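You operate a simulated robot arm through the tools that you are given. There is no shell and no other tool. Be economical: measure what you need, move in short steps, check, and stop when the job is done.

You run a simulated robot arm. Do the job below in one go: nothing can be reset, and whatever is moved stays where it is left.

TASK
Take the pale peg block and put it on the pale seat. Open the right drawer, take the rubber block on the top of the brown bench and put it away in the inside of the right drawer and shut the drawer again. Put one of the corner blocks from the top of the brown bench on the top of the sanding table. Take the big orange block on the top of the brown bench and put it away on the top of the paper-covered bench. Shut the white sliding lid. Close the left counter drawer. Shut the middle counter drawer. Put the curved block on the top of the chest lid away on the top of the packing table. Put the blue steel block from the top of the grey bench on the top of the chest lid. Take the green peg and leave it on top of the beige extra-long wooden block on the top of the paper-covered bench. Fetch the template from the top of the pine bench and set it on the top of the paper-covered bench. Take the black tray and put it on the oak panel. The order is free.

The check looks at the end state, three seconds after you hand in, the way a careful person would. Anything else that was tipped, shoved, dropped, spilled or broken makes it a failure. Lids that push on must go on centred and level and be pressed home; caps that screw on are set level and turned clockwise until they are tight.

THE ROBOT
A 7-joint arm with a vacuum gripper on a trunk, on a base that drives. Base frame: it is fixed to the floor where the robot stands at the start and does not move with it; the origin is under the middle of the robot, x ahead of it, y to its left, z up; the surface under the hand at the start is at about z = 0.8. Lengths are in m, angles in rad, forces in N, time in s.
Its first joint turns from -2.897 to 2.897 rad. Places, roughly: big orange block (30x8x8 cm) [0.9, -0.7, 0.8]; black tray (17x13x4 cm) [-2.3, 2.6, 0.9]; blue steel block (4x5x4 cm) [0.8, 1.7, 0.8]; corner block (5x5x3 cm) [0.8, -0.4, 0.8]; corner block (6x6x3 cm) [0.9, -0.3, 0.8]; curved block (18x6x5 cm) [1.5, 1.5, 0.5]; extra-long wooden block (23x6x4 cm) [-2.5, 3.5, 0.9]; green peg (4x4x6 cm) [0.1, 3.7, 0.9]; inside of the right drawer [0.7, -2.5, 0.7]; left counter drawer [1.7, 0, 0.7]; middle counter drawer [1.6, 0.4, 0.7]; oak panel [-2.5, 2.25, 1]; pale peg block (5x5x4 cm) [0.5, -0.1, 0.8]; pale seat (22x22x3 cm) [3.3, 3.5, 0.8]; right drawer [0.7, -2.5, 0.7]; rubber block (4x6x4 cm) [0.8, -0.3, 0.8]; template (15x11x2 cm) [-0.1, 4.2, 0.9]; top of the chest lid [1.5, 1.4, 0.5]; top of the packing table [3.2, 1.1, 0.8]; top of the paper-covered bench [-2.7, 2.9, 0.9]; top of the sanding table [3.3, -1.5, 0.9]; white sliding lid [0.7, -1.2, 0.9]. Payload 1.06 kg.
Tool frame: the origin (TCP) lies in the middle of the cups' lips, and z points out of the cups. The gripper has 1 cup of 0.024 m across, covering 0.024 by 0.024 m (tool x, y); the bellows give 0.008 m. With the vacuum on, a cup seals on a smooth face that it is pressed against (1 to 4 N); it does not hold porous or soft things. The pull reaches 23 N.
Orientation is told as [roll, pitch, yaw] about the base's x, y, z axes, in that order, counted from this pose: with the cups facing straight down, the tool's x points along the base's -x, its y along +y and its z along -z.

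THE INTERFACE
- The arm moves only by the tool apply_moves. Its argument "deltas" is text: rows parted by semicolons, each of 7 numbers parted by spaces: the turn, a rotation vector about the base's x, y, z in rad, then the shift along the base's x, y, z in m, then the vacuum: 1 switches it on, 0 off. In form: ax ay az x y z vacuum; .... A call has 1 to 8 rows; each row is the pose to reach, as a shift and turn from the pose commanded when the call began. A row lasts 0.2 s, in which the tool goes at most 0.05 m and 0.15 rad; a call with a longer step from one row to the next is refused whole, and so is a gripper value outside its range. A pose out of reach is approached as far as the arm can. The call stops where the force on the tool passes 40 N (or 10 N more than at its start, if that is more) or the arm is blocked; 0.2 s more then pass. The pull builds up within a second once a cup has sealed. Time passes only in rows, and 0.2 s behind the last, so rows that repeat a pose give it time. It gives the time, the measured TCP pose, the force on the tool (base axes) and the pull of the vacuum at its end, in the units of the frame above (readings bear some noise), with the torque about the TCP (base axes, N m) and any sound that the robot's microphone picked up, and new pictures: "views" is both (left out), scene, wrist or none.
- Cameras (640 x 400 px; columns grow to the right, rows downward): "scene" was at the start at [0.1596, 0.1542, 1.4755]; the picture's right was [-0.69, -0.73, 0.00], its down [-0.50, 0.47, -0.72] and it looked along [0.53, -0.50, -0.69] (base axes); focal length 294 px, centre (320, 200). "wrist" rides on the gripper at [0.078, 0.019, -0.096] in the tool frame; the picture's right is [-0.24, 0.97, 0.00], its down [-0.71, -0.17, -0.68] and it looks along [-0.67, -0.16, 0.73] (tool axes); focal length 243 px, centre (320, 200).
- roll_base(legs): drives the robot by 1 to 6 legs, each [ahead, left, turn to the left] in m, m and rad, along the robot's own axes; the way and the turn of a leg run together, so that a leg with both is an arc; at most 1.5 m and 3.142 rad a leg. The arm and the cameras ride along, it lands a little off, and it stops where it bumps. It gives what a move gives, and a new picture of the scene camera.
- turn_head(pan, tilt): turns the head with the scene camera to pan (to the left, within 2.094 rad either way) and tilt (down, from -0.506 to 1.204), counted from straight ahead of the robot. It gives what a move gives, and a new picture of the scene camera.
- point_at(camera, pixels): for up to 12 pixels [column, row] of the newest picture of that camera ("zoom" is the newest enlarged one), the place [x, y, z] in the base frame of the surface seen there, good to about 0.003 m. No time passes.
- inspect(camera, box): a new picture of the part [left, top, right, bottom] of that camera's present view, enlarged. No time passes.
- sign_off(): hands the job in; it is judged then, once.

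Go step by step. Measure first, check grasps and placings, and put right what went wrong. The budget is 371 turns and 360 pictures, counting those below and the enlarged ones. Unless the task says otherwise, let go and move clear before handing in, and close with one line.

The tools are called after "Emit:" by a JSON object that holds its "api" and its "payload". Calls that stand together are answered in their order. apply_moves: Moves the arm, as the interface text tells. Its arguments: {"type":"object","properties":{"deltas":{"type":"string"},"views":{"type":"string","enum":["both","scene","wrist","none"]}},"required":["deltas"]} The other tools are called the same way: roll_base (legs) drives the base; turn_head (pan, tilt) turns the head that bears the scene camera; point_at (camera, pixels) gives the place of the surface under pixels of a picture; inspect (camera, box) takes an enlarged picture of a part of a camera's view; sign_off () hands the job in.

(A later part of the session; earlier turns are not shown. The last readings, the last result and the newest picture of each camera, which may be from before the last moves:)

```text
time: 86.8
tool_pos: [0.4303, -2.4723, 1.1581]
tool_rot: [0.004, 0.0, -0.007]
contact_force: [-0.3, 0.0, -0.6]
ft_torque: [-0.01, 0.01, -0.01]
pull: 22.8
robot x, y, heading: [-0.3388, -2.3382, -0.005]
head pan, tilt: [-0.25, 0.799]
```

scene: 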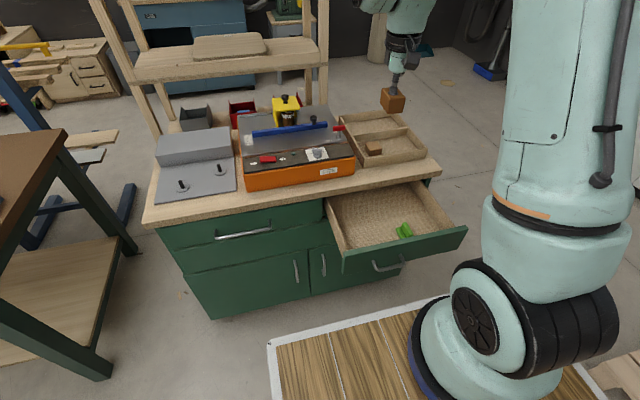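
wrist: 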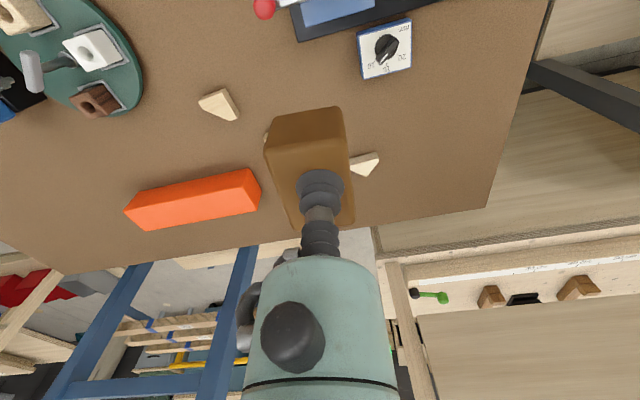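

The block hangs over the drawer. I'll shift slightly to (0.405,−2.45) and lower it to the drawer floor.

Emit:
{"api": "apply_moves", "payload": {"deltas": "0 0 0 -0.025 0.022 -0.03 1; 0 0 0 -0.025 0.022 -0.08 1; 0 0 0 -0.025 0.022 -0.13 1; 0 0 0 -0.025 0.022 -0.18 1; 0 0 0 -0.025 0.022 -0.23 1; 0 0 0 -0.025 0.022 -0.28 1; 0 0 0 -0.025 0.022 -0.33 1; 0 0 0 -0.025 0.022 -0.37 1", "views": "scene"}}

Emit:
{"api": "apply_moves", "payload": {"deltas": "0 0 0 0 0 -0.04 1; 0 0 0 0 0 -0.07 1; 0 0 0 0 0 -0.08 1; 0 0 0 0 0 -0.08 1", "views": "both"}}

```text
time: 88.6
tool_pos: [0.4053, -2.4517, 0.7882]
tool_rot: [0.003, -0.002, -0.007]
contact_force: [-0.2, -0.6, -1.1]
ft_torque: [0.0, 0.0, 0.0]
pull: 23.0
robot x, y, heading: [-0.3375, -2.3352, -0.003]
head pan, tilt: [-0.25, 0.799]
```

scene: 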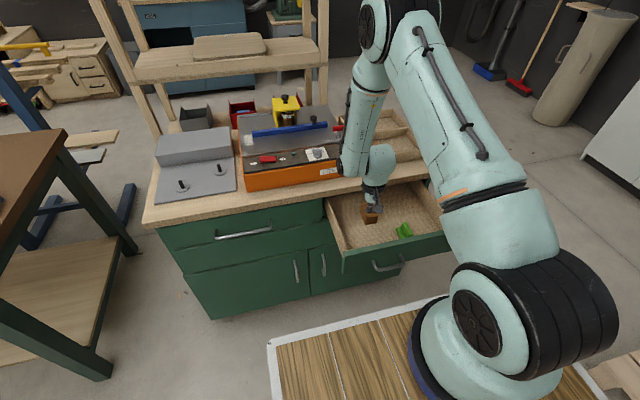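

```text
time: 89.6
tool_pos: [0.4046, -2.4509, 0.7081]
tool_rot: [0.004, 0.0, -0.006]
contact_force: [0.6, -0.5, -0.8]
ft_torque: [0.02, 0.0, 0.03]
pull: 23.0
robot x, y, heading: [-0.3337, -2.338, -0.004]
head pan, tilt: [-0.25, 0.799]
```

scene: 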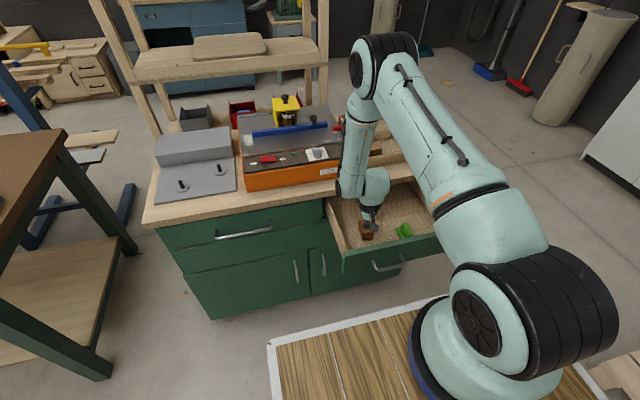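
wrist: 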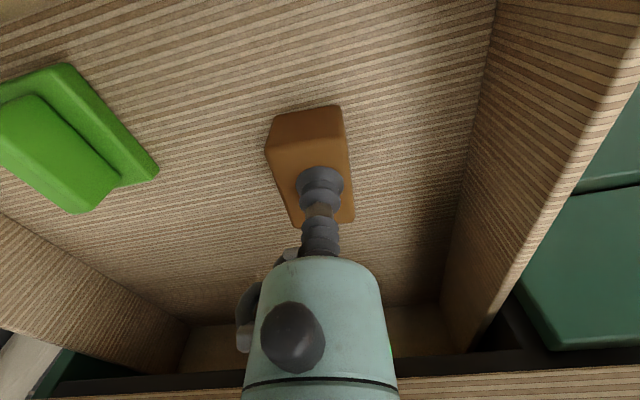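

Almost touching (no load yet). I'll lower 3 mm more, release and rise.

Emit:
{"api": "apply_moves", "payload": {"deltas": "0 0 0 0 0 -0.003 1; 0 0 0 0 0 -0.003 0; 0 0 0 0 0 -0.003 0; 0 0 0 0 0 -0.003 0; 0 0 0 0 0 0.01 0; 0 0 0 0 0 0.05 0; 0 0 0 0 0 0.1 0; 0 0 0 0 0 0.15 0", "views": "wrist"}}

Emit:
{"api": "apply_moves", "payload": {"deltas": "0 0 0 0 0 0.05 0; 0 0 0 0 0 0.1 0; 0 0 0 0 0 0.15 0; 0 0 0 0 0 0.2 0; 0 0 0 0 0 0.25 0; 0 -0.15 0 -0.03 -0.02 0.28 0; 0 -0.3 0 -0.06 -0.03 0.28 0; 0 -0.45 0 -0.06 -0.03 0.28 0", "views": "scene"}}

```text
time: 91.4
tool_pos: [0.404, -2.4496, 0.8596]
tool_rot: [0.003, 0.001, -0.006]
contact_force: [0.2, -0.3, -0.4]
ft_torque: [0.02, -0.02, -0.01]
pull: 0.1
robot x, y, heading: [-0.3346, -2.339, -0.007]
head pan, tilt: [-0.25, 0.799]
```

wrist: 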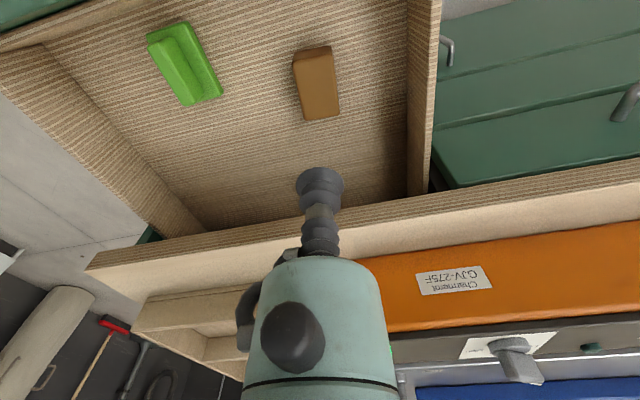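

```text
time: 93.2
tool_pos: [0.3459, -2.48, 1.1373]
tool_rot: [0.007, -0.452, -0.006]
contact_force: [0.4, 0.1, 0.9]
ft_torque: [-0.01, -0.01, -0.02]
pull: 0.0
robot x, y, heading: [-0.3377, -2.3377, 0.002]
head pan, tilt: [-0.25, 0.799]
```

scene: 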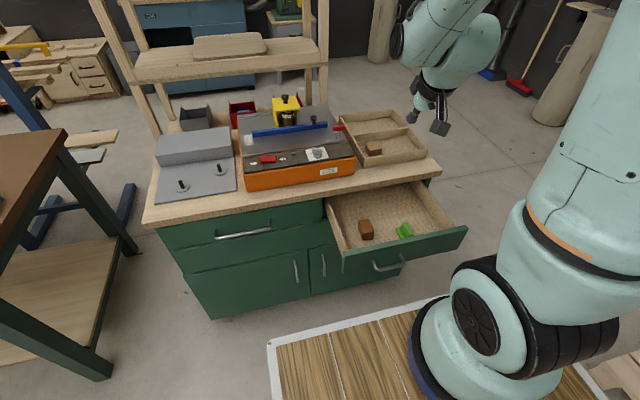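

The rubber block lies in the drawer at (365,230). I'll back off and turn the tool forward again for pushing the drawer shut.

Emit:
{"api": "roll_base", "payload": {"legs": [[-0.25, 0, 0]]}}

Emit:
{"api": "apply_moves", "payload": {"deltas": "0 -0.15 0 0.01 0 -0.02 0; 0 -0.3 0 0.02 0 -0.03 0; 0 -0.45 0 0.03 0 -0.05 0; 0 -0.6 0 0.04 0 -0.06 0; 0 -0.75 0 0.04 0 -0.08 0; 0 -0.9 0 0.04 0 -0.1 0; 0 -1.05 0 0.04 0 -0.1 0; 0 -1.121 0 0.04 0 -0.1 0", "views": "none"}}

Emit:
{"api": "apply_moves", "payload": {"deltas": "0 0 0 0 0 -0.048 0; 0 0 0 0 0 -0.096 0; 0 0 0 0 0 -0.144 0; 0 0 0 0 -0.01 -0.192 0; 0 0 0 0 -0.02 -0.24 0; 0 0 0 0 -0.05 -0.275 0; 0 0 0 0 -0.08 -0.308 0; 0 0 0 0 -0.08 -0.32 0", "views": "both"}}

```text
time: 95.1
tool_pos: [0.0927, -2.4802, 1.1391]
tool_rot: [0.007, -0.451, -0.006]
contact_force: [-0.2, -0.7, -0.7]
ft_torque: [0.01, -0.01, 0.01]
pull: 0.1
robot x, y, heading: [-0.5882, -2.3344, -0.003]
head pan, tilt: [-0.25, 0.799]
```

scene: 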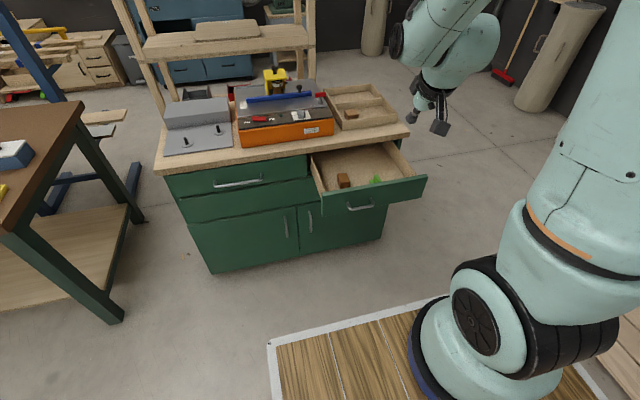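

```text
time: 96.9
tool_pos: [0.1403, -2.4952, 1.0426]
tool_rot: [-1.554, -1.496, 1.556]
contact_force: [0.5, 1.0, 0.2]
ft_torque: [0.05, 0.05, -0.07]
pull: 0.2
out of reach, approached as far as the arm can: row 7, 8
robot x, y, heading: [-0.5869, -2.3372, -0.0]
head pan, tilt: [-0.25, 0.799]
```

```text
time: 98.7
tool_pos: [0.1403, -2.5647, 0.7175]
tool_rot: [1.655, -1.564, -1.648]
contact_force: [-0.6, 0.2, 0.4]
ft_torque: [-0.01, 0.0, 0.02]
pull: 0.0
robot x, y, heading: [-0.5888, -2.3376, -0.001]
head pan, tilt: [-0.25, 0.799]
```

scene: 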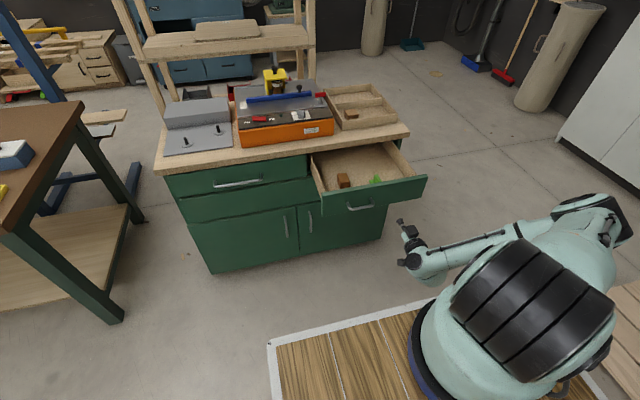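
wrist: 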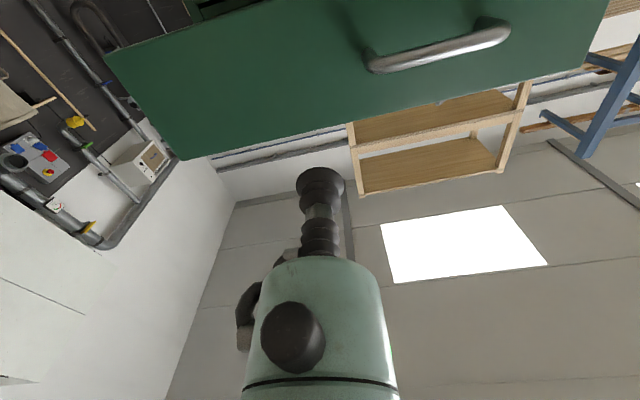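

Ready. I'll roll ahead 0.34 m, pushing the drawer most of the way.

Emit:
{"api": "roll_base", "payload": {"legs": [[0.1, 0, 0], [0.24, 0, 0]]}}

Emit:
{"api": "apply_moves", "payload": {"deltas": "0 0 0 0.015 0 0 0; 0 0 0 0.025 0 0 0; 0 0 0 0.035 0 0 0; 0 0 0 0.04 0 0 0; 0 0 0 0.045 0 0 0; 0 0 0 0.05 0 0 0", "views": "both"}}

```text
time: 101.2
tool_pos: [0.4826, -2.5629, 0.7172]
tool_rot: [1.608, -1.563, -1.604]
contact_force: [0.6, -0.5, 0.0]
ft_torque: [-0.02, -0.01, -0.02]
pull: 0.1
robot x, y, heading: [-0.2465, -2.3393, -0.004]
head pan, tilt: [-0.25, 0.799]
```

scene: 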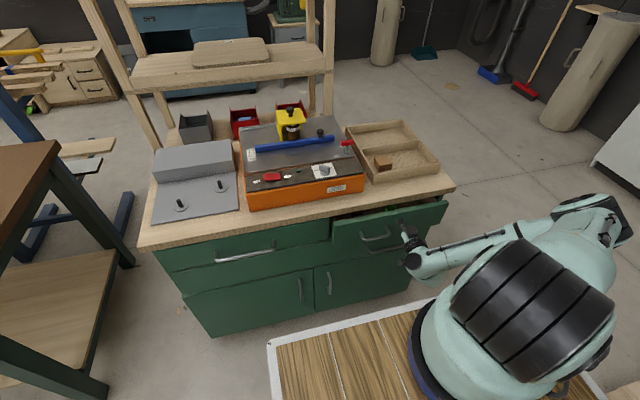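

```text
time: 102.7
tool_pos: [0.5269, -2.5629, 0.7164]
tool_rot: [1.218, -1.563, -1.215]
contact_force: [-16.4, 0.7, 5.6]
ft_torque: [-0.01, 0.15, -0.04]
pull: 0.0
robot x, y, heading: [-0.2476, -2.3365, -0.004]
head pan, tilt: [-0.25, 0.799]
stopped in row 6: the force on the tool passed its limit at 42 N (the readings are from after the stop); the commanded pose is now the measured one
```

scene: 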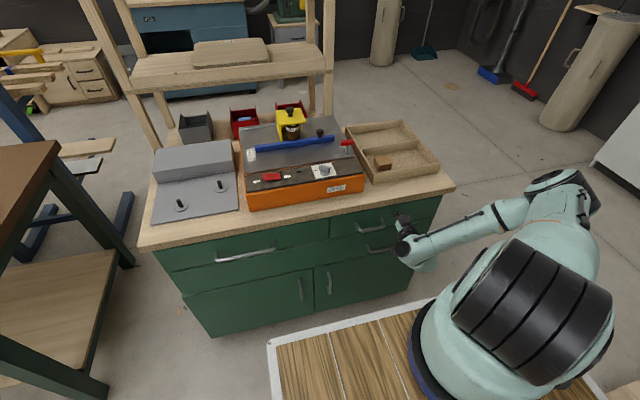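
wrist: 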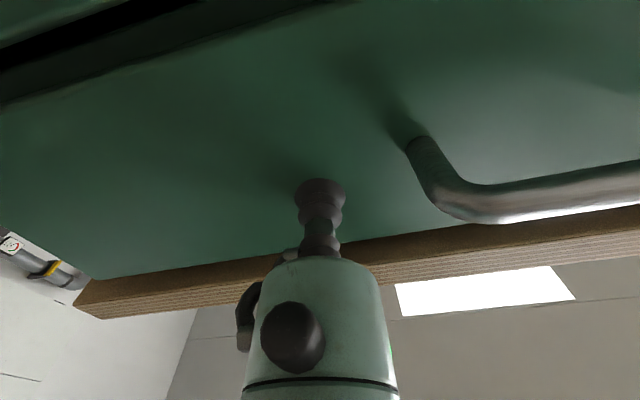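

The drawer is shut (42 N stop). I'll back off, verify, and turn the tool down.

Emit:
{"api": "roll_base", "payload": {"legs": [[-0.3, 0, 0]]}}

Emit:
{"api": "apply_moves", "payload": {"deltas": "0 0 0 -0.02 0 0.045 0; 0 0 0 -0.02 0 0.09 0; 0 0 0 -0.02 0 0.135 0; 0 0 0 -0.02 0 0.18 0; 0 0 0 -0.02 0.01 0.22 0; 0 0 0 -0.02 0.01 0.265 0; 0 0 0 -0.02 0.01 0.31 0; 0 0.15 0 -0.02 0.01 0.355 0", "views": "none"}}

Emit:
{"api": "apply_moves", "payload": {"deltas": "0 0.15 0 0 0 0.03 0; 0 0.3 0 0 0 0.06 0; 0 0.45 0 0 0 0.08 0; 0 0.6 0 0 0 0.08 0; 0 0.75 0 0 0 0.08 0; 0 0.9 0 0 0 0.08 0; 0 1.05 0 0 0 0.08 0; 0 1.2 0 0 0 0.08 0", "views": "none"}}

Emit:
{"api": "apply_moves", "payload": {"deltas": "0 0.15 0 0 0 0.0 0; 0 0.221 0 0 0 0 0; 0 0.221 0 0 0 0 0", "views": "scene"}}

Emit:
{"api": "inspect", "payload": {"camera": "scene", "box": [150, 150, 450, 340]}}

```text
time: 104.7
tool_pos: [0.2293, -2.5661, 0.7169]
tool_rot: [1.244, -1.562, -1.242]
contact_force: [-0.8, 1.0, 0.3]
ft_torque: [0.0, -0.02, -0.04]
pull: 0.1
robot x, y, heading: [-0.5477, -2.3366, -0.002]
head pan, tilt: [-0.25, 0.799]
```

scene: 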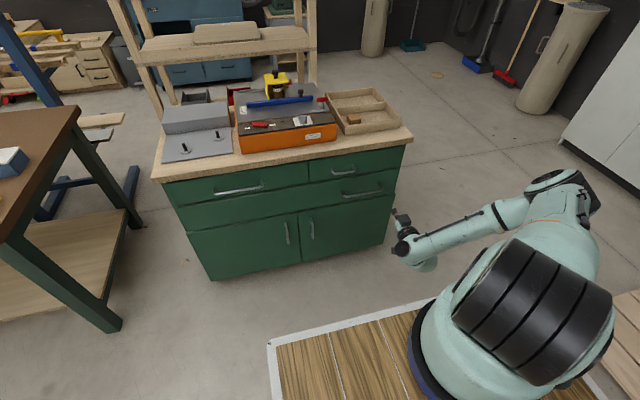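

```text
time: 106.5
tool_pos: [0.21, -2.557, 1.0723]
tool_rot: [0.062, -1.416, -0.061]
contact_force: [-0.8, -0.4, -0.5]
ft_torque: [-0.02, -0.05, 0.0]
pull: 0.1
robot x, y, heading: [-0.5453, -2.336, -0.005]
head pan, tilt: [-0.25, 0.799]
```

```text
time: 108.3
tool_pos: [0.2092, -2.5543, 1.1521]
tool_rot: [0.004, -0.215, -0.008]
contact_force: [-0.3, 0.5, 0.4]
ft_torque: [-0.03, -0.01, 0.06]
pull: 0.1
robot x, y, heading: [-0.5458, -2.3337, -0.004]
head pan, tilt: [-0.25, 0.799]
```

```text
time: 109.1
tool_pos: [0.2094, -2.5552, 1.1513]
tool_rot: [0.0, 0.002, -0.007]
contact_force: [-0.5, -0.4, 0.8]
ft_torque: [0.0, -0.01, -0.01]
pull: 0.1
robot x, y, heading: [-0.5442, -2.3397, 0.0]
head pan, tilt: [-0.25, 0.799]
```

scene: 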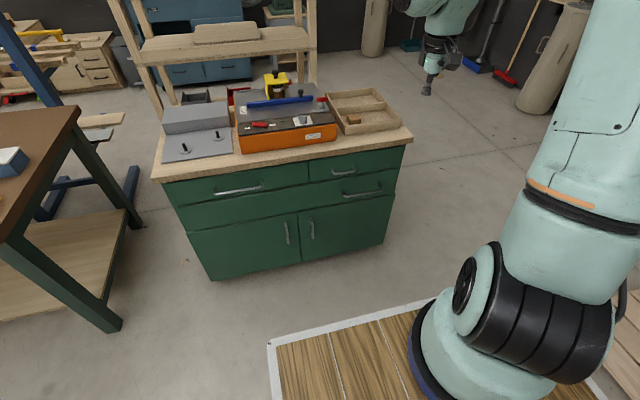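

```text
2.11 times, centred on (300, 245) of scene
```

zoom: 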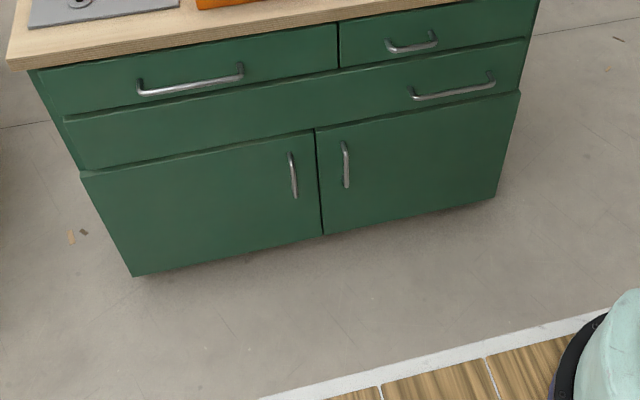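

Drawer shut flush. Back to the brown bench for a corner block at (0.824,−0.422).

Emit:
{"api": "roll_base", "payload": {"legs": [[0, 1.1, 0], [0, 1.04, 0], [0.46, 0, 0]]}}

Emit:
{"api": "inspect", "payload": {"camera": "scene", "box": [300, 120, 460, 220]}}

```text
time: 122.0
tool_pos: [0.6883, -0.4402, 1.1516]
tool_rot: [-0.001, 0.003, -0.015]
contact_force: [-0.1, -0.2, 0.2]
ft_torque: [0.01, 0.0, 0.02]
pull: 0.0
robot x, y, heading: [-0.069, -0.2161, -0.014]
head pan, tilt: [-0.25, 0.799]
```

scene: 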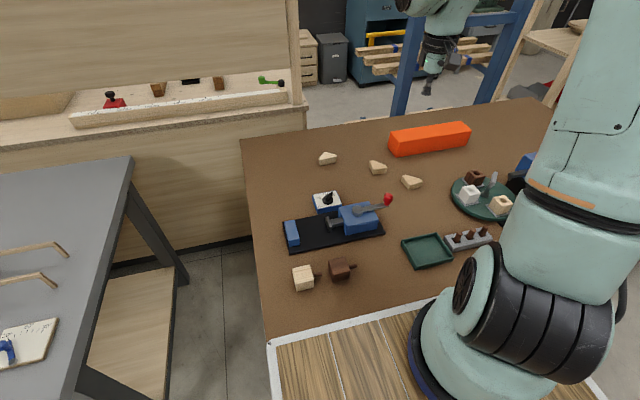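

```text
4.00 times, centred on (380, 170) of scene
```

zoom: 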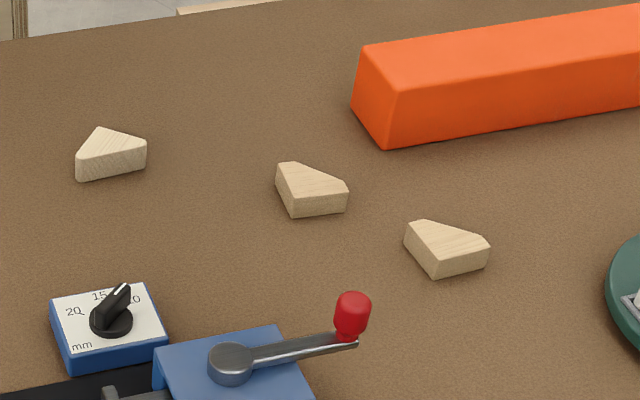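

Emit:
{"api": "point_at", "payload": {"camera": "zoom", "pixels": [[308, 182], [295, 167], [338, 187], [296, 192]]}}

```text
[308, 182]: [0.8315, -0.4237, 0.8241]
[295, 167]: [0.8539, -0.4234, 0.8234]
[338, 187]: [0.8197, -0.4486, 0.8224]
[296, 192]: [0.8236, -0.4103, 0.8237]
```

I'll take it at (0.831,−0.425), top z 0.824.

Emit:
{"api": "apply_moves", "payload": {"deltas": "0 0 0 0.045 0.005 -0.02 0; 0 0 0 0.09 0.01 -0.035 0; 0 0 0 0.13 0.015 -0.06 0; 0 0 0 0.143 0.015 -0.105 0; 0 0 0 0.143 0.015 -0.15 0; 0 0 0 0.143 0.015 -0.2 0; 0 0 0 0.143 0.015 -0.25 0; 0 0 0 0.143 0.015 -0.295 1", "views": "wrist"}}

Emit:
{"api": "apply_moves", "payload": {"deltas": "0 0 0 0 0 -0.025 1; 0 0 0 0 0 -0.032 1; 0 0 0 0 0 -0.034 1; 0 0 0 0 0 -0.034 1; 0 0 0 0 0 -0.034 1; 0 0 0 0 0 -0.034 1", "views": "wrist"}}

```text
time: 123.8
tool_pos: [0.8326, -0.4252, 0.8572]
tool_rot: [0.0, 0.001, -0.016]
contact_force: [-0.4, -0.2, 0.0]
ft_torque: [-0.01, -0.02, -0.02]
pull: 0.0
robot x, y, heading: [-0.0677, -0.2167, -0.011]
head pan, tilt: [-0.25, 0.799]
```

wrist: 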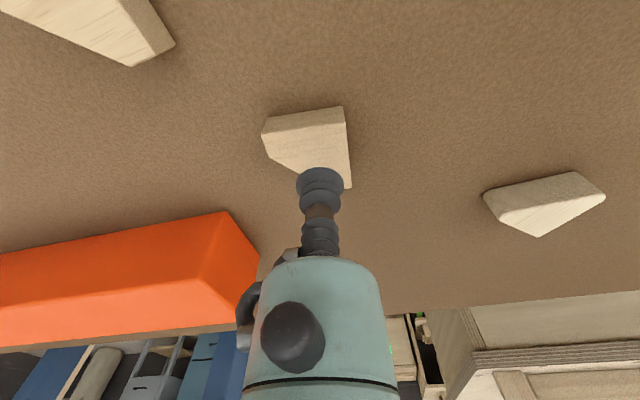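

```text
time: 125.2
tool_pos: [0.8311, -0.4246, 0.8221]
tool_rot: [0.0, 0.002, -0.015]
contact_force: [1.5, 1.4, 4.6]
ft_torque: [0.03, -0.03, 0.03]
pull: 22.9
robot x, y, heading: [-0.0657, -0.2145, -0.013]
head pan, tilt: [-0.25, 0.799]
```

wrist: 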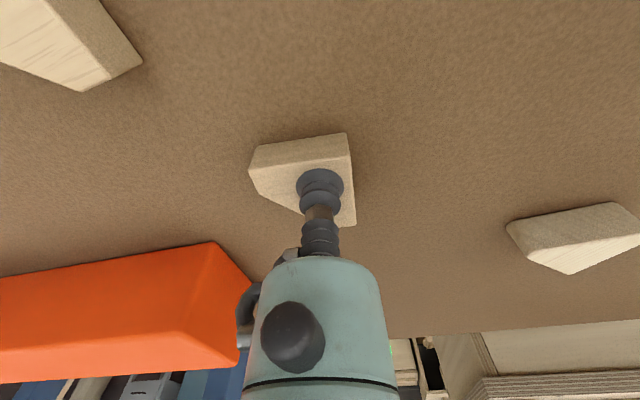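

Sealed. Lift and retract, then drive back and toward the south side to look at the route.

Emit:
{"api": "apply_moves", "payload": {"deltas": "0 0 0 0 0 0.04 1; 0 0 0 0 0 0.09 1; 0 0 0 0 0 0.14 1; 0 0 0 -0.02 0 0.185 1; 0 0 0 -0.05 0 0.22 1; 0 0 0 -0.09 0 0.25 1; 0 0 0 -0.13 0 0.28 1; 0 0 0 -0.17 0 0.31 1", "views": "wrist"}}

Emit:
{"api": "roll_base", "payload": {"legs": [[-0.6, 0, 0], [0, -1.4, 0], [0, -1.5, 0]]}}

Emit:
{"api": "turn_head", "payload": {"pan": 0.0, "tilt": 0.4}}

Emit:
{"api": "turn_head", "payload": {"pan": -1.2, "tilt": 0.5}}

```text
time: 127.0
tool_pos: [0.66, -0.4257, 1.1323]
tool_rot: [-0.001, 0.004, -0.016]
contact_force: [0.0, -0.1, -0.7]
ft_torque: [0.03, 0.0, -0.01]
pull: 23.1
robot x, y, heading: [-0.0659, -0.214, -0.015]
head pan, tilt: [-0.25, 0.799]
```

wrist: 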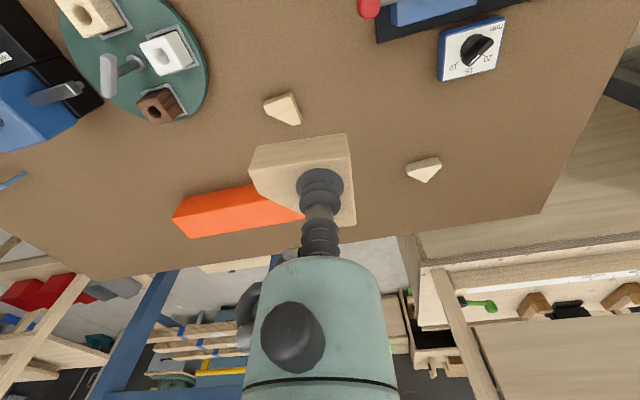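

```text
time: 144.0
tool_pos: [-0.0139, -3.3205, 1.1341]
tool_rot: [0.0, 0.002, -0.022]
contact_force: [0.0, 0.1, -0.8]
ft_torque: [0.03, -0.01, 0.03]
pull: 22.6
robot x, y, heading: [-0.7406, -3.1005, -0.022]
head pan, tilt: [-0.25, 0.799]
stopped in leg 3: the robot was blocked; the commanded pose is now the measured one
```

scene: 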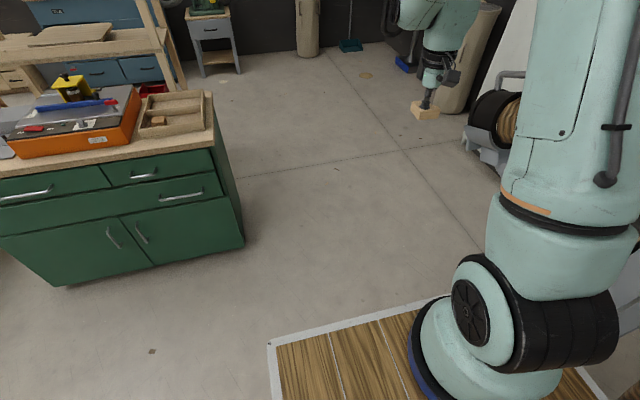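

```text
time: 144.8
tool_pos: [-0.0125, -3.321, 1.1339]
tool_rot: [-0.002, 0.003, -0.023]
contact_force: [0.2, 0.6, -0.1]
ft_torque: [-0.01, 0.03, 0.0]
pull: 22.9
robot x, y, heading: [-0.7408, -3.103, -0.023]
head pan, tilt: [0.0, 0.4]
```

scene: 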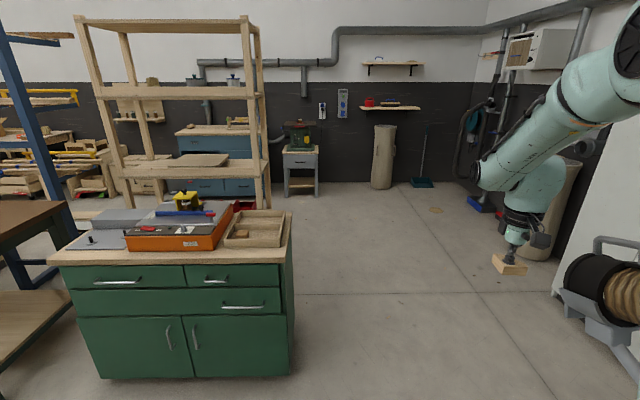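

```text
time: 146.2
tool_pos: [-0.0144, -3.3206, 1.1331]
tool_rot: [0.0, 0.004, -0.023]
contact_force: [0.3, -0.7, 0.1]
ft_torque: [-0.02, -0.01, 0.0]
pull: 23.2
robot x, y, heading: [-0.739, -3.1055, -0.022]
head pan, tilt: [-1.201, 0.499]
```

scene: 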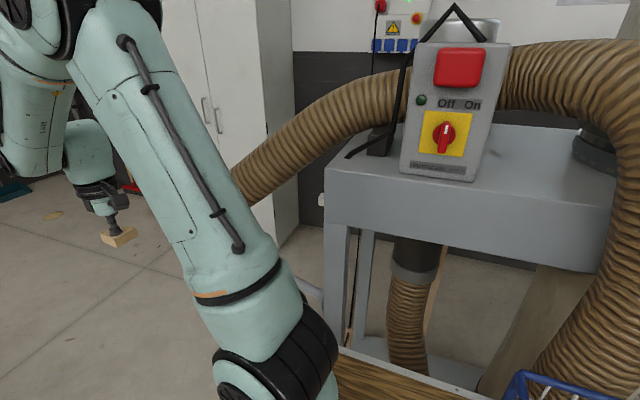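

The robot touched the extractor stand at its right. I'll look ahead-right to measure the passage between cabinet and extractor.

Emit:
{"api": "turn_head", "payload": {"pan": -0.35, "tilt": 0.7}}

Emit:
{"api": "turn_head", "payload": {"pan": -1.6, "tilt": 0.9}}

```text
time: 147.4
tool_pos: [-0.013, -3.3198, 1.134]
tool_rot: [0.0, 0.003, -0.023]
contact_force: [0.6, 0.0, 0.1]
ft_torque: [0.01, 0.0, 0.02]
pull: 23.5
robot x, y, heading: [-0.7361, -3.1046, -0.022]
head pan, tilt: [-0.351, 0.7]
```

scene: 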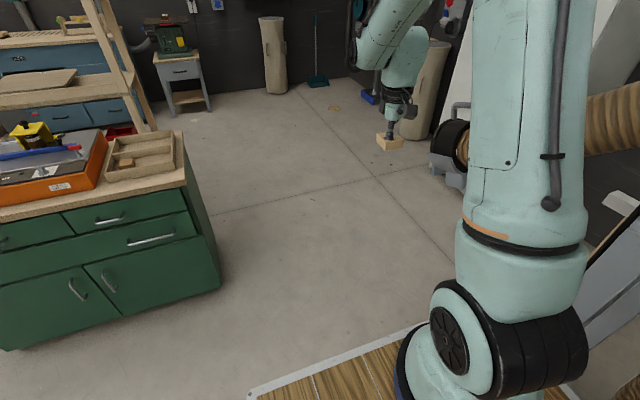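

```text
time: 148.8
tool_pos: [-0.0133, -3.3205, 1.1336]
tool_rot: [0.001, 0.003, -0.022]
contact_force: [0.6, 0.9, 0.1]
ft_torque: [0.02, 0.02, 0.0]
pull: 23.3
robot x, y, heading: [-0.7396, -3.105, -0.023]
head pan, tilt: [-1.6, 0.901]
```

scene: 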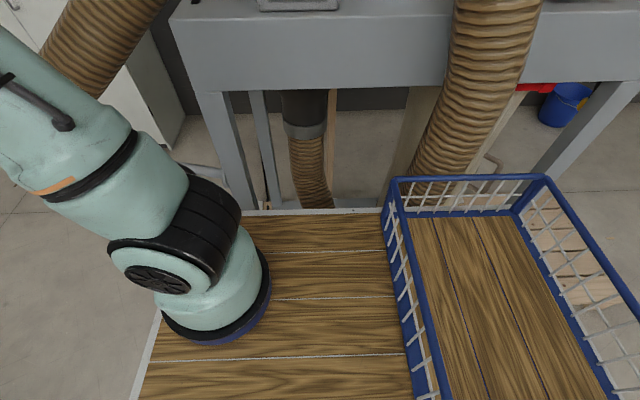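

The way ahead along y≈−3.07 is free (drum lies farther right). I'll shift left a bit and drive ahead.

Emit:
{"api": "roll_base", "payload": {"legs": [[0, 0.04, 0.02], [1.5, 0, 0], [1.2, 0, 0]]}}

Emit:
{"api": "turn_head", "payload": {"pan": 0.6, "tilt": 0.4}}

Emit:
{"api": "turn_head", "payload": {"pan": 1.5, "tilt": 0.4}}

```text
time: 162.5
tool_pos: [2.7117, -3.2503, 1.1332]
tool_rot: [-0.001, 0.003, 0.007]
contact_force: [0.1, -0.3, -0.4]
ft_torque: [-0.01, 0.02, 0.0]
pull: 23.1
robot x, y, heading: [1.98, -3.054, 0.008]
head pan, tilt: [-1.6, 0.901]
```

scene: 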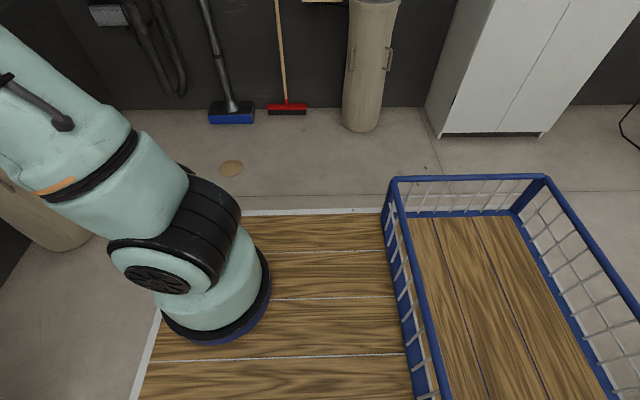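

```text
time: 164.6
tool_pos: [2.7114, -3.2499, 1.1341]
tool_rot: [0.0, 0.003, 0.007]
contact_force: [-1.1, 0.4, -0.6]
ft_torque: [0.02, 0.01, -0.02]
pull: 22.2
robot x, y, heading: [1.981, -3.0566, 0.013]
head pan, tilt: [0.6, 0.4]
```

scene: 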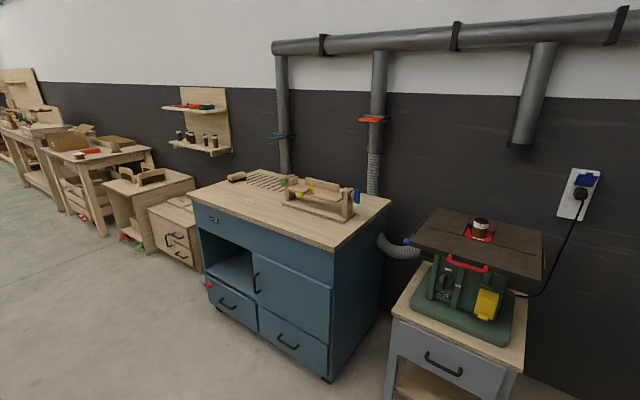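

```text
time: 165.8
tool_pos: [2.7118, -3.25, 1.134]
tool_rot: [0.0, 0.003, 0.007]
contact_force: [0.4, 0.4, -0.2]
ft_torque: [0.02, 0.03, 0.0]
pull: 22.8
robot x, y, heading: [1.981, -3.0548, 0.007]
head pan, tilt: [1.499, 0.4]
```

scene: 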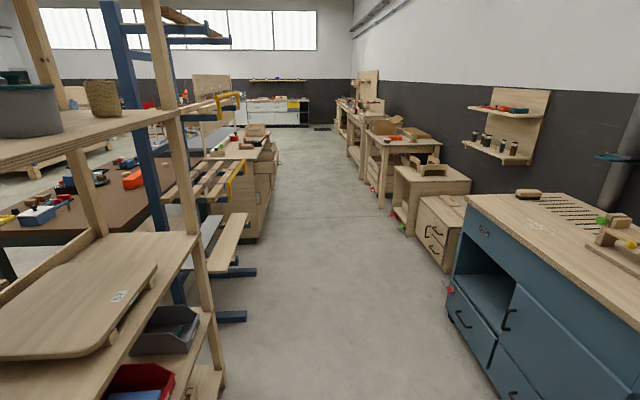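

The blue cabinet with the perforated top is the sanding table. I'll measure its top and the corridor.

Emit:
{"api": "point_at", "payload": {"camera": "scene", "pixels": [[466, 200], [570, 258], [600, 230], [552, 195], [530, 230], [245, 320], [255, 272], [190, 260], [225, 395], [255, 240], [440, 268], [395, 210]]}}

Emit:
{"api": "inspect", "payload": {"camera": "scene", "box": [190, 90, 340, 250]}}

```text
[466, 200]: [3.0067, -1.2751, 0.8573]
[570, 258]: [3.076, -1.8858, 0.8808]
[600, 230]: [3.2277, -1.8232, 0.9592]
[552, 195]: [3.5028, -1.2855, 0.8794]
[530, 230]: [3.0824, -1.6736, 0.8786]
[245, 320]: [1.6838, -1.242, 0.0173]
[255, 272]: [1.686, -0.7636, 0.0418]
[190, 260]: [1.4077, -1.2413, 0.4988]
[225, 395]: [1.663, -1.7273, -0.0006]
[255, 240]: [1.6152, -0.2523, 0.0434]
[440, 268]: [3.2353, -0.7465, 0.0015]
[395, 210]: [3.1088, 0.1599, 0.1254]
```

```text
2.50 times, centred on (265, 170) of scene
```

zoom: 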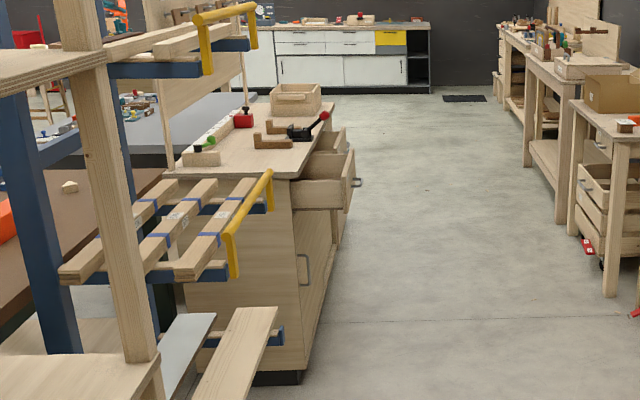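

Corridor x≈1.7–3.0; sanding table top z≈0.88 with front edge x≈3.0. I'll turn to face +y and drive up the corridor to y≈−1.6, then reach right.

Emit:
{"api": "roll_base", "payload": {"legs": [[0, 0, 1.56], [0, -0.32, 0], [1.4, 0, 0]]}}

Emit:
{"api": "turn_head", "payload": {"pan": -1.1, "tilt": 0.6}}

```text
time: 178.4
tool_pos: [2.4539, -0.907, 1.134]
tool_rot: [0.001, 0.002, 1.594]
contact_force: [0.7, -0.7, -1.1]
ft_torque: [0.0, -0.01, -0.02]
pull: 22.9
robot x, y, heading: [2.2727, -1.6449, 1.596]
head pan, tilt: [1.499, 0.4]
```

scene: 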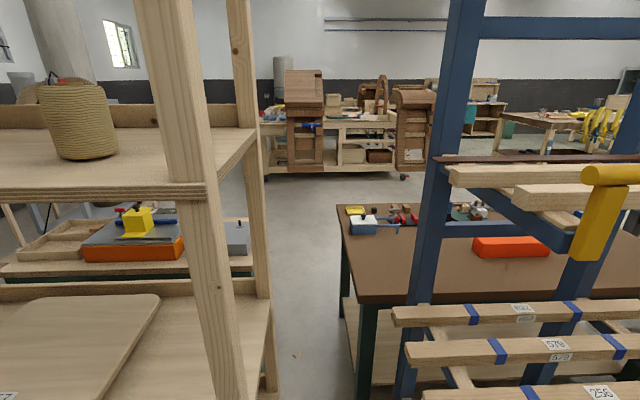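

```text
time: 180.7
tool_pos: [2.454, -0.9084, 1.1332]
tool_rot: [0.0, 0.003, 1.593]
contact_force: [0.2, 1.3, -0.5]
ft_torque: [0.02, 0.01, -0.02]
pull: 23.0
robot x, y, heading: [2.2737, -1.6433, 1.599]
head pan, tilt: [-1.1, 0.6]
```

scene: 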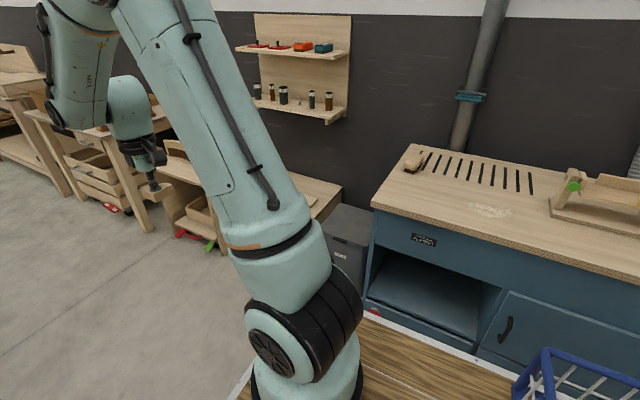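

Emit:
{"api": "point_at", "payload": {"camera": "scene", "pixels": [[420, 195], [450, 210], [400, 200], [490, 212], [373, 204], [640, 278], [412, 163]]}}

```text
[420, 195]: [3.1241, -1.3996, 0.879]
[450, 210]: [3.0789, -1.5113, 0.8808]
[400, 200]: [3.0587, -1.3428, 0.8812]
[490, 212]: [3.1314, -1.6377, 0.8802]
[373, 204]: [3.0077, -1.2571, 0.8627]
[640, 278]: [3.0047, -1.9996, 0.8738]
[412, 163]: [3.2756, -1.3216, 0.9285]
```

The spot (3.12,−1.47) is free, z 0.880. I'll swing the arm to the right over the table.

Emit:
{"api": "apply_moves", "payload": {"deltas": "0 0 -0.08 0.037 -0.031 0 1; 0 0 -0.16 0.074 -0.062 0 1; 0 0 -0.24 0.111 -0.093 0 1; 0 0 -0.32 0.148 -0.124 0 1; 0 0 -0.4 0.185 -0.155 0 1; 0 0 -0.48 0.222 -0.186 0 1; 0 0 -0.56 0.259 -0.217 0 1; 0 0 -0.64 0.296 -0.248 0 1", "views": "none"}}

Emit:
{"api": "apply_moves", "payload": {"deltas": "0 0 -0.08 0.037 -0.031 0 1; 0 0 -0.16 0.074 -0.062 0 1; 0 0 -0.24 0.111 -0.093 0 1; 0 0 -0.32 0.148 -0.124 0 1; 0 0 -0.4 0.185 -0.155 0 1; 0 0 -0.48 0.222 -0.186 0 1; 0 0 -0.56 0.259 -0.217 0 1; 0 0 -0.64 0.296 -0.248 0 1", "views": "none"}}

Emit:
{"api": "apply_moves", "payload": {"deltas": "0 0 -0.04 0.037 -0.031 0 1; 0 0 -0.06 0.074 -0.062 0 1; 0 0 -0.06 0.074 -0.065 -0.05 1; 0 0 -0.06 0.074 -0.065 -0.1 1; 0 0 -0.06 0.074 -0.065 -0.15 1; 0 0 -0.06 0.074 -0.065 -0.19 1; 0 0 -0.06 0.074 -0.065 -0.21 1; 0 0 -0.06 0.074 -0.065 -0.21 1", "views": "both"}}

```text
time: 182.5
tool_pos: [2.7508, -1.1569, 1.1334]
tool_rot: [0.0, 0.002, 0.953]
contact_force: [0.5, 0.4, 0.7]
ft_torque: [-0.03, 0.02, 0.03]
pull: 22.6
robot x, y, heading: [2.2714, -1.6401, 1.596]
head pan, tilt: [-1.1, 0.6]
```

```text
time: 184.3
tool_pos: [3.046, -1.4038, 1.1333]
tool_rot: [0.001, 0.002, 0.314]
contact_force: [-0.1, -0.3, 0.6]
ft_torque: [-0.08, -0.05, -0.01]
pull: 22.7
robot x, y, heading: [2.2734, -1.6437, 1.595]
head pan, tilt: [-1.1, 0.6]
```

```text
time: 186.1
tool_pos: [3.1158, -1.4682, 0.9234]
tool_rot: [0.0, 0.003, 0.255]
contact_force: [-0.1, -0.3, -0.4]
ft_torque: [0.02, 0.05, 0.0]
pull: 22.7
out of reach, approached as far as the arm can: row 2, 3, 4, 6, 7, 8
robot x, y, heading: [2.2693, -1.6427, 1.603]
head pan, tilt: [-1.1, 0.6]
```

scene: 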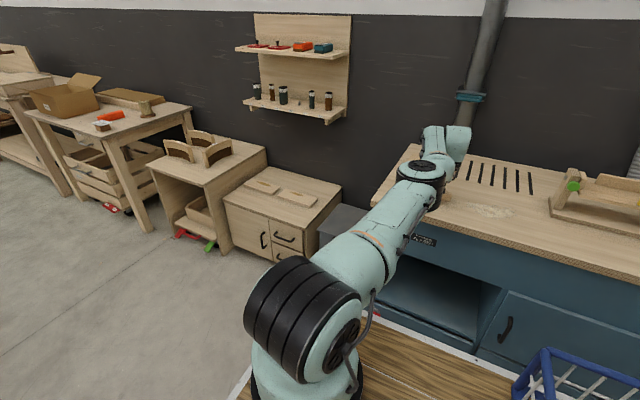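
wrist: 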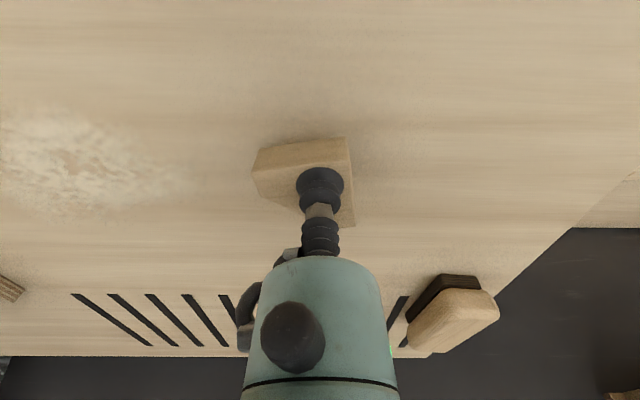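

Block is just above the tabletop. Lower 2 cm, release, and rise.

Emit:
{"api": "apply_moves", "payload": {"deltas": "0 0 0 -0.015 0 -0.01 1; 0 0 0 -0.02 0 -0.018 1; 0 0 0 -0.02 0 -0.021 1; 0 0 0 -0.02 0 -0.021 0; 0 0 0 -0.02 0 -0.021 0; 0 0 0 -0.02 0 -0.021 0; 0 0 0 -0.02 0 0.0 0; 0 0 0 -0.02 0 0.04 0", "views": "wrist"}}

```text
time: 187.9
tool_pos: [3.0955, -1.4699, 0.9635]
tool_rot: [0.001, 0.004, 0.254]
contact_force: [0.1, 0.1, 0.0]
ft_torque: [0.03, 0.01, 0.01]
pull: 0.1
robot x, y, heading: [2.2711, -1.6427, 1.594]
head pan, tilt: [-1.1, 0.6]
```

wrist: 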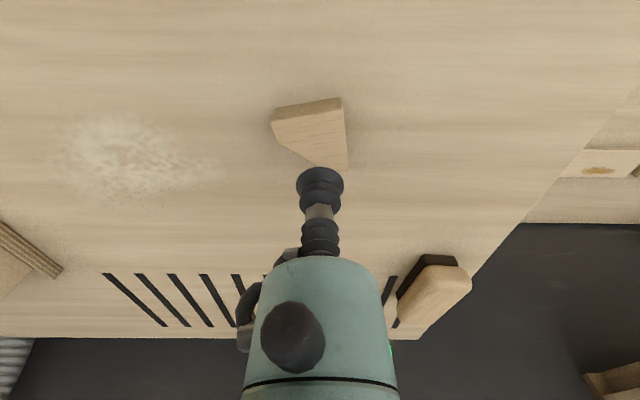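

Corner block is set down fine. I'll raise and swing the arm back to the front.

Emit:
{"api": "apply_moves", "payload": {"deltas": "0 0 0 0 0 0.05 0; 0 0 0 0 0 0.1 0; 0 0 0.08 -0.03 0.025 0.13 0; 0 0 0.16 -0.07 0.05 0.14 0; 0 0 0.24 -0.11 0.08 0.14 0; 0 0 0.32 -0.15 0.11 0.14 0; 0 0 0.4 -0.187 0.14 0.14 0; 0 0 0.48 -0.224 0.17 0.14 0", "views": "none"}}

Emit:
{"api": "apply_moves", "payload": {"deltas": "0 0 0.1 -0.037 0.031 0 0; 0 0 0.2 -0.074 0.062 0 0; 0 0 0.3 -0.111 0.093 0 0; 0 0 0.4 -0.15 0.12 0 0; 0 0 0.5 -0.19 0.145 0 0; 0 0 0.6 -0.235 0.165 0 0; 0 0 0.7 -0.28 0.18 0 0; 0 0 0.8 -0.325 0.19 0 0", "views": "none"}}

Emit:
{"api": "turn_head", "payload": {"pan": 0.4, "tilt": 0.5}}

```text
time: 189.7
tool_pos: [2.8728, -1.2997, 1.1043]
tool_rot: [-0.001, 0.004, 0.734]
contact_force: [0.0, 0.2, 0.6]
ft_torque: [0.05, 0.03, -0.02]
pull: 0.0
robot x, y, heading: [2.2717, -1.6406, 1.596]
head pan, tilt: [-1.1, 0.6]
```

```text
time: 191.5
tool_pos: [2.5471, -1.1083, 1.1037]
tool_rot: [-0.001, 0.003, 1.534]
contact_force: [0.7, 0.2, -0.4]
ft_torque: [-0.02, 0.01, -0.01]
pull: 0.0
robot x, y, heading: [2.2678, -1.6453, 1.596]
head pan, tilt: [-1.1, 0.6]
```

```text
time: 193.1
tool_pos: [2.548, -1.1084, 1.1029]
tool_rot: [-0.001, 0.004, 1.535]
contact_force: [-0.3, 0.2, 0.2]
ft_torque: [0.01, 0.0, 0.0]
pull: 0.1
robot x, y, heading: [2.2711, -1.644, 1.601]
head pan, tilt: [0.4, 0.499]
```

scene: 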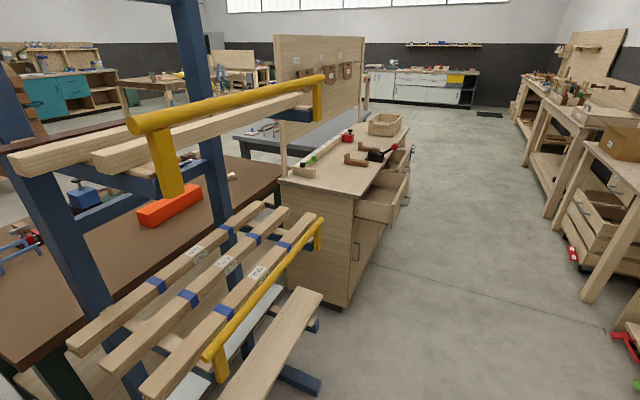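

Corridor is free. I'll drive up beside the counter drawers.

Emit:
{"api": "roll_base", "payload": {"legs": [[0, -0.1, -0.026], [0.9, 0, 0], [0.9, 0, 0]]}}

Emit:
{"api": "turn_head", "payload": {"pan": 1.5, "tilt": 0.75}}

```text
time: 202.9
tool_pos: [2.6645, 0.6797, 1.1026]
tool_rot: [-0.001, 0.004, 1.508]
contact_force: [0.4, 0.1, 0.9]
ft_torque: [-0.01, -0.01, 0.04]
pull: 0.0
robot x, y, heading: [2.3741, 0.1537, 1.571]
head pan, tilt: [0.4, 0.499]
```

scene: 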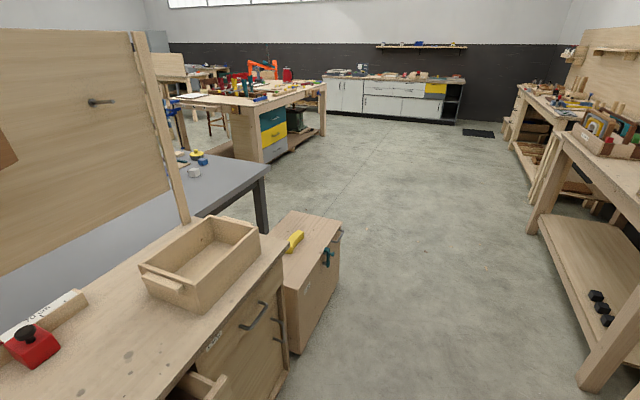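

```text
time: 204.2
tool_pos: [2.6638, 0.6779, 1.103]
tool_rot: [0.0, 0.005, 1.506]
contact_force: [-0.4, 0.1, 0.2]
ft_torque: [0.03, -0.03, 0.0]
pull: 0.2
robot x, y, heading: [2.3706, 0.1527, 1.569]
head pan, tilt: [1.499, 0.75]
```

scene: 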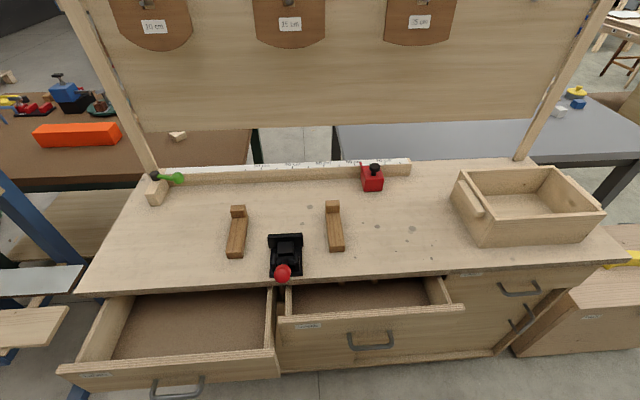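

Both drawers are open: left at (170,365), middle at (370,325). I'll measure fronts and handles.

Emit:
{"api": "point_at", "payload": {"camera": "scene", "pixels": [[65, 372], [272, 352], [130, 375], [240, 365], [178, 390], [283, 320], [460, 308], [325, 330], [420, 325], [370, 348], [360, 275], [180, 287]]}}

Emit:
{"api": "inspect", "payload": {"camera": "scene", "box": [50, 250, 550, 400]}}

```text
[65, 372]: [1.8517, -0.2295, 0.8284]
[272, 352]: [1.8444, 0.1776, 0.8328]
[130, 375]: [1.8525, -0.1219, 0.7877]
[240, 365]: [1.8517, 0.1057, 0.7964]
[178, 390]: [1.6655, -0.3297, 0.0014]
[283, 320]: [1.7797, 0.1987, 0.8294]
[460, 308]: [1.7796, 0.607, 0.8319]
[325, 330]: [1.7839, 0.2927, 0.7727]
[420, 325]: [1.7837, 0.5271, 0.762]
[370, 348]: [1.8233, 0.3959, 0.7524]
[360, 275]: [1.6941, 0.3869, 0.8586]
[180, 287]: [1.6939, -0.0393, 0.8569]
```

```text
1.28 times, centred on (300, 325) of scene
```

zoom: 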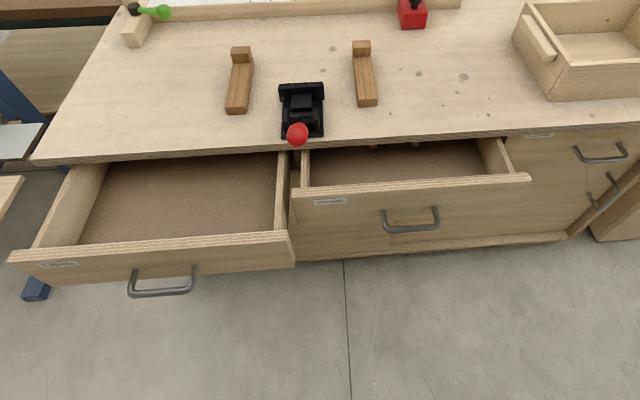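

I'll shift the base right 0.13 m for room, then swing the arm to the left and turn the tool to face −x.

Emit:
{"api": "roll_base", "payload": {"legs": [[-0.04, -0.13, 0]]}}

Emit:
{"api": "apply_moves", "payload": {"deltas": "0 0 0.1 -0.045 0.01 0 0; 0 0 0.2 -0.09 0.02 0 0; 0 0 0.3 -0.135 0.03 0 0; 0 0 0.4 -0.18 0.035 0 0; 0 0 0.5 -0.228 0.04 0 0; 0 0 0.6 -0.275 0.04 0 0; 0 0 0.7 -0.32 0.03 0 0; 0 0 0.8 -0.365 0.015 0 0", "views": "none"}}

Emit:
{"api": "apply_moves", "payload": {"deltas": "0 0 0.1 -0.045 -0.015 0 0; 0 0 0.2 -0.09 -0.03 0 0; 0 0 0.3 -0.135 -0.05 0 0; 0 0 0.4 -0.18 -0.07 0 0; 0 0 0.5 -0.22 -0.095 0 0; 0 0 0.6 -0.26 -0.12 0 0; 0 0 0.7 -0.295 -0.15 0 0; 0 0 0.8 -0.33 -0.18 0 0", "views": "none"}}

Emit:
{"api": "apply_moves", "payload": {"deltas": "0 0.15 0 -0.02 -0.04 0 0; 0 0.3 0 -0.04 -0.08 0 0; 0 0.45 0 -0.06 -0.12 0 0; 0 0.6 0 -0.08 -0.16 0 0; 0 0.75 0 -0.1 -0.2 0 0; 0 0.9 0 -0.12 -0.24 0 0; 0 1.05 0 -0.14 -0.28 0 0; 0 1.2 0 -0.15 -0.32 0 0", "views": "scene"}}

```text
time: 205.6
tool_pos: [2.7943, 0.638, 1.103]
tool_rot: [0.0, 0.004, 1.507]
contact_force: [-0.2, 0.3, -0.8]
ft_torque: [-0.02, -0.04, -0.01]
pull: 0.1
robot x, y, heading: [2.5038, 0.1076, 1.573]
head pan, tilt: [1.499, 0.75]
```

scene: 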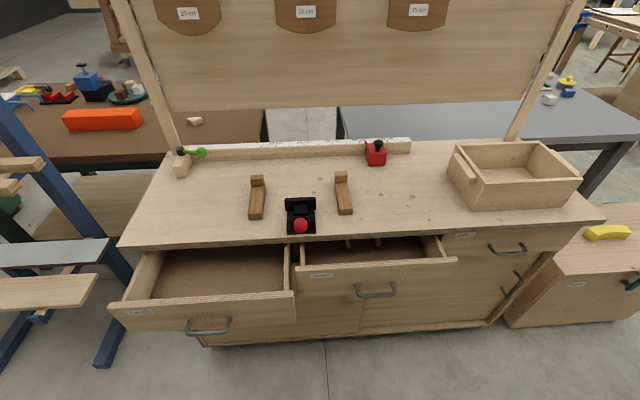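

```text
time: 207.3
tool_pos: [2.4311, 0.654, 1.1058]
tool_rot: [0.0, 0.004, 2.308]
contact_force: [-0.1, -0.4, -0.2]
ft_torque: [-0.02, 0.03, -0.01]
pull: 0.1
robot x, y, heading: [2.5075, 0.1131, 1.567]
head pan, tilt: [1.499, 0.75]
```

```text
time: 209.2
tool_pos: [2.1003, 0.4733, 1.103]
tool_rot: [0.001, 0.002, 3.108]
contact_force: [-0.2, 0.3, 0.0]
ft_torque: [-0.02, -0.01, -0.01]
pull: 0.0
robot x, y, heading: [2.5048, 0.1116, 1.568]
head pan, tilt: [1.499, 0.75]
```

```text
time: 210.6
tool_pos: [1.9934, 0.5246, 1.1572]
tool_rot: [0.233, -0.906, 2.454]
contact_force: [0.0, 0.0, -0.8]
ft_torque: [-0.03, 0.02, 0.03]
pull: 0.1
robot x, y, heading: [2.5015, 0.1118, 1.568]
head pan, tilt: [1.499, 0.75]
stopped in row 6: the arm was blocked; the commanded pose is now the measured one
```

scene: 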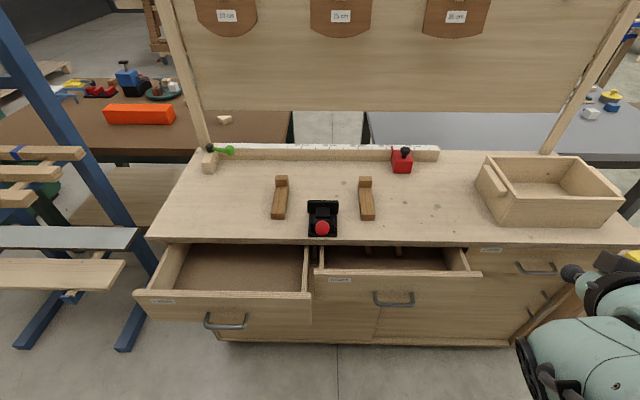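

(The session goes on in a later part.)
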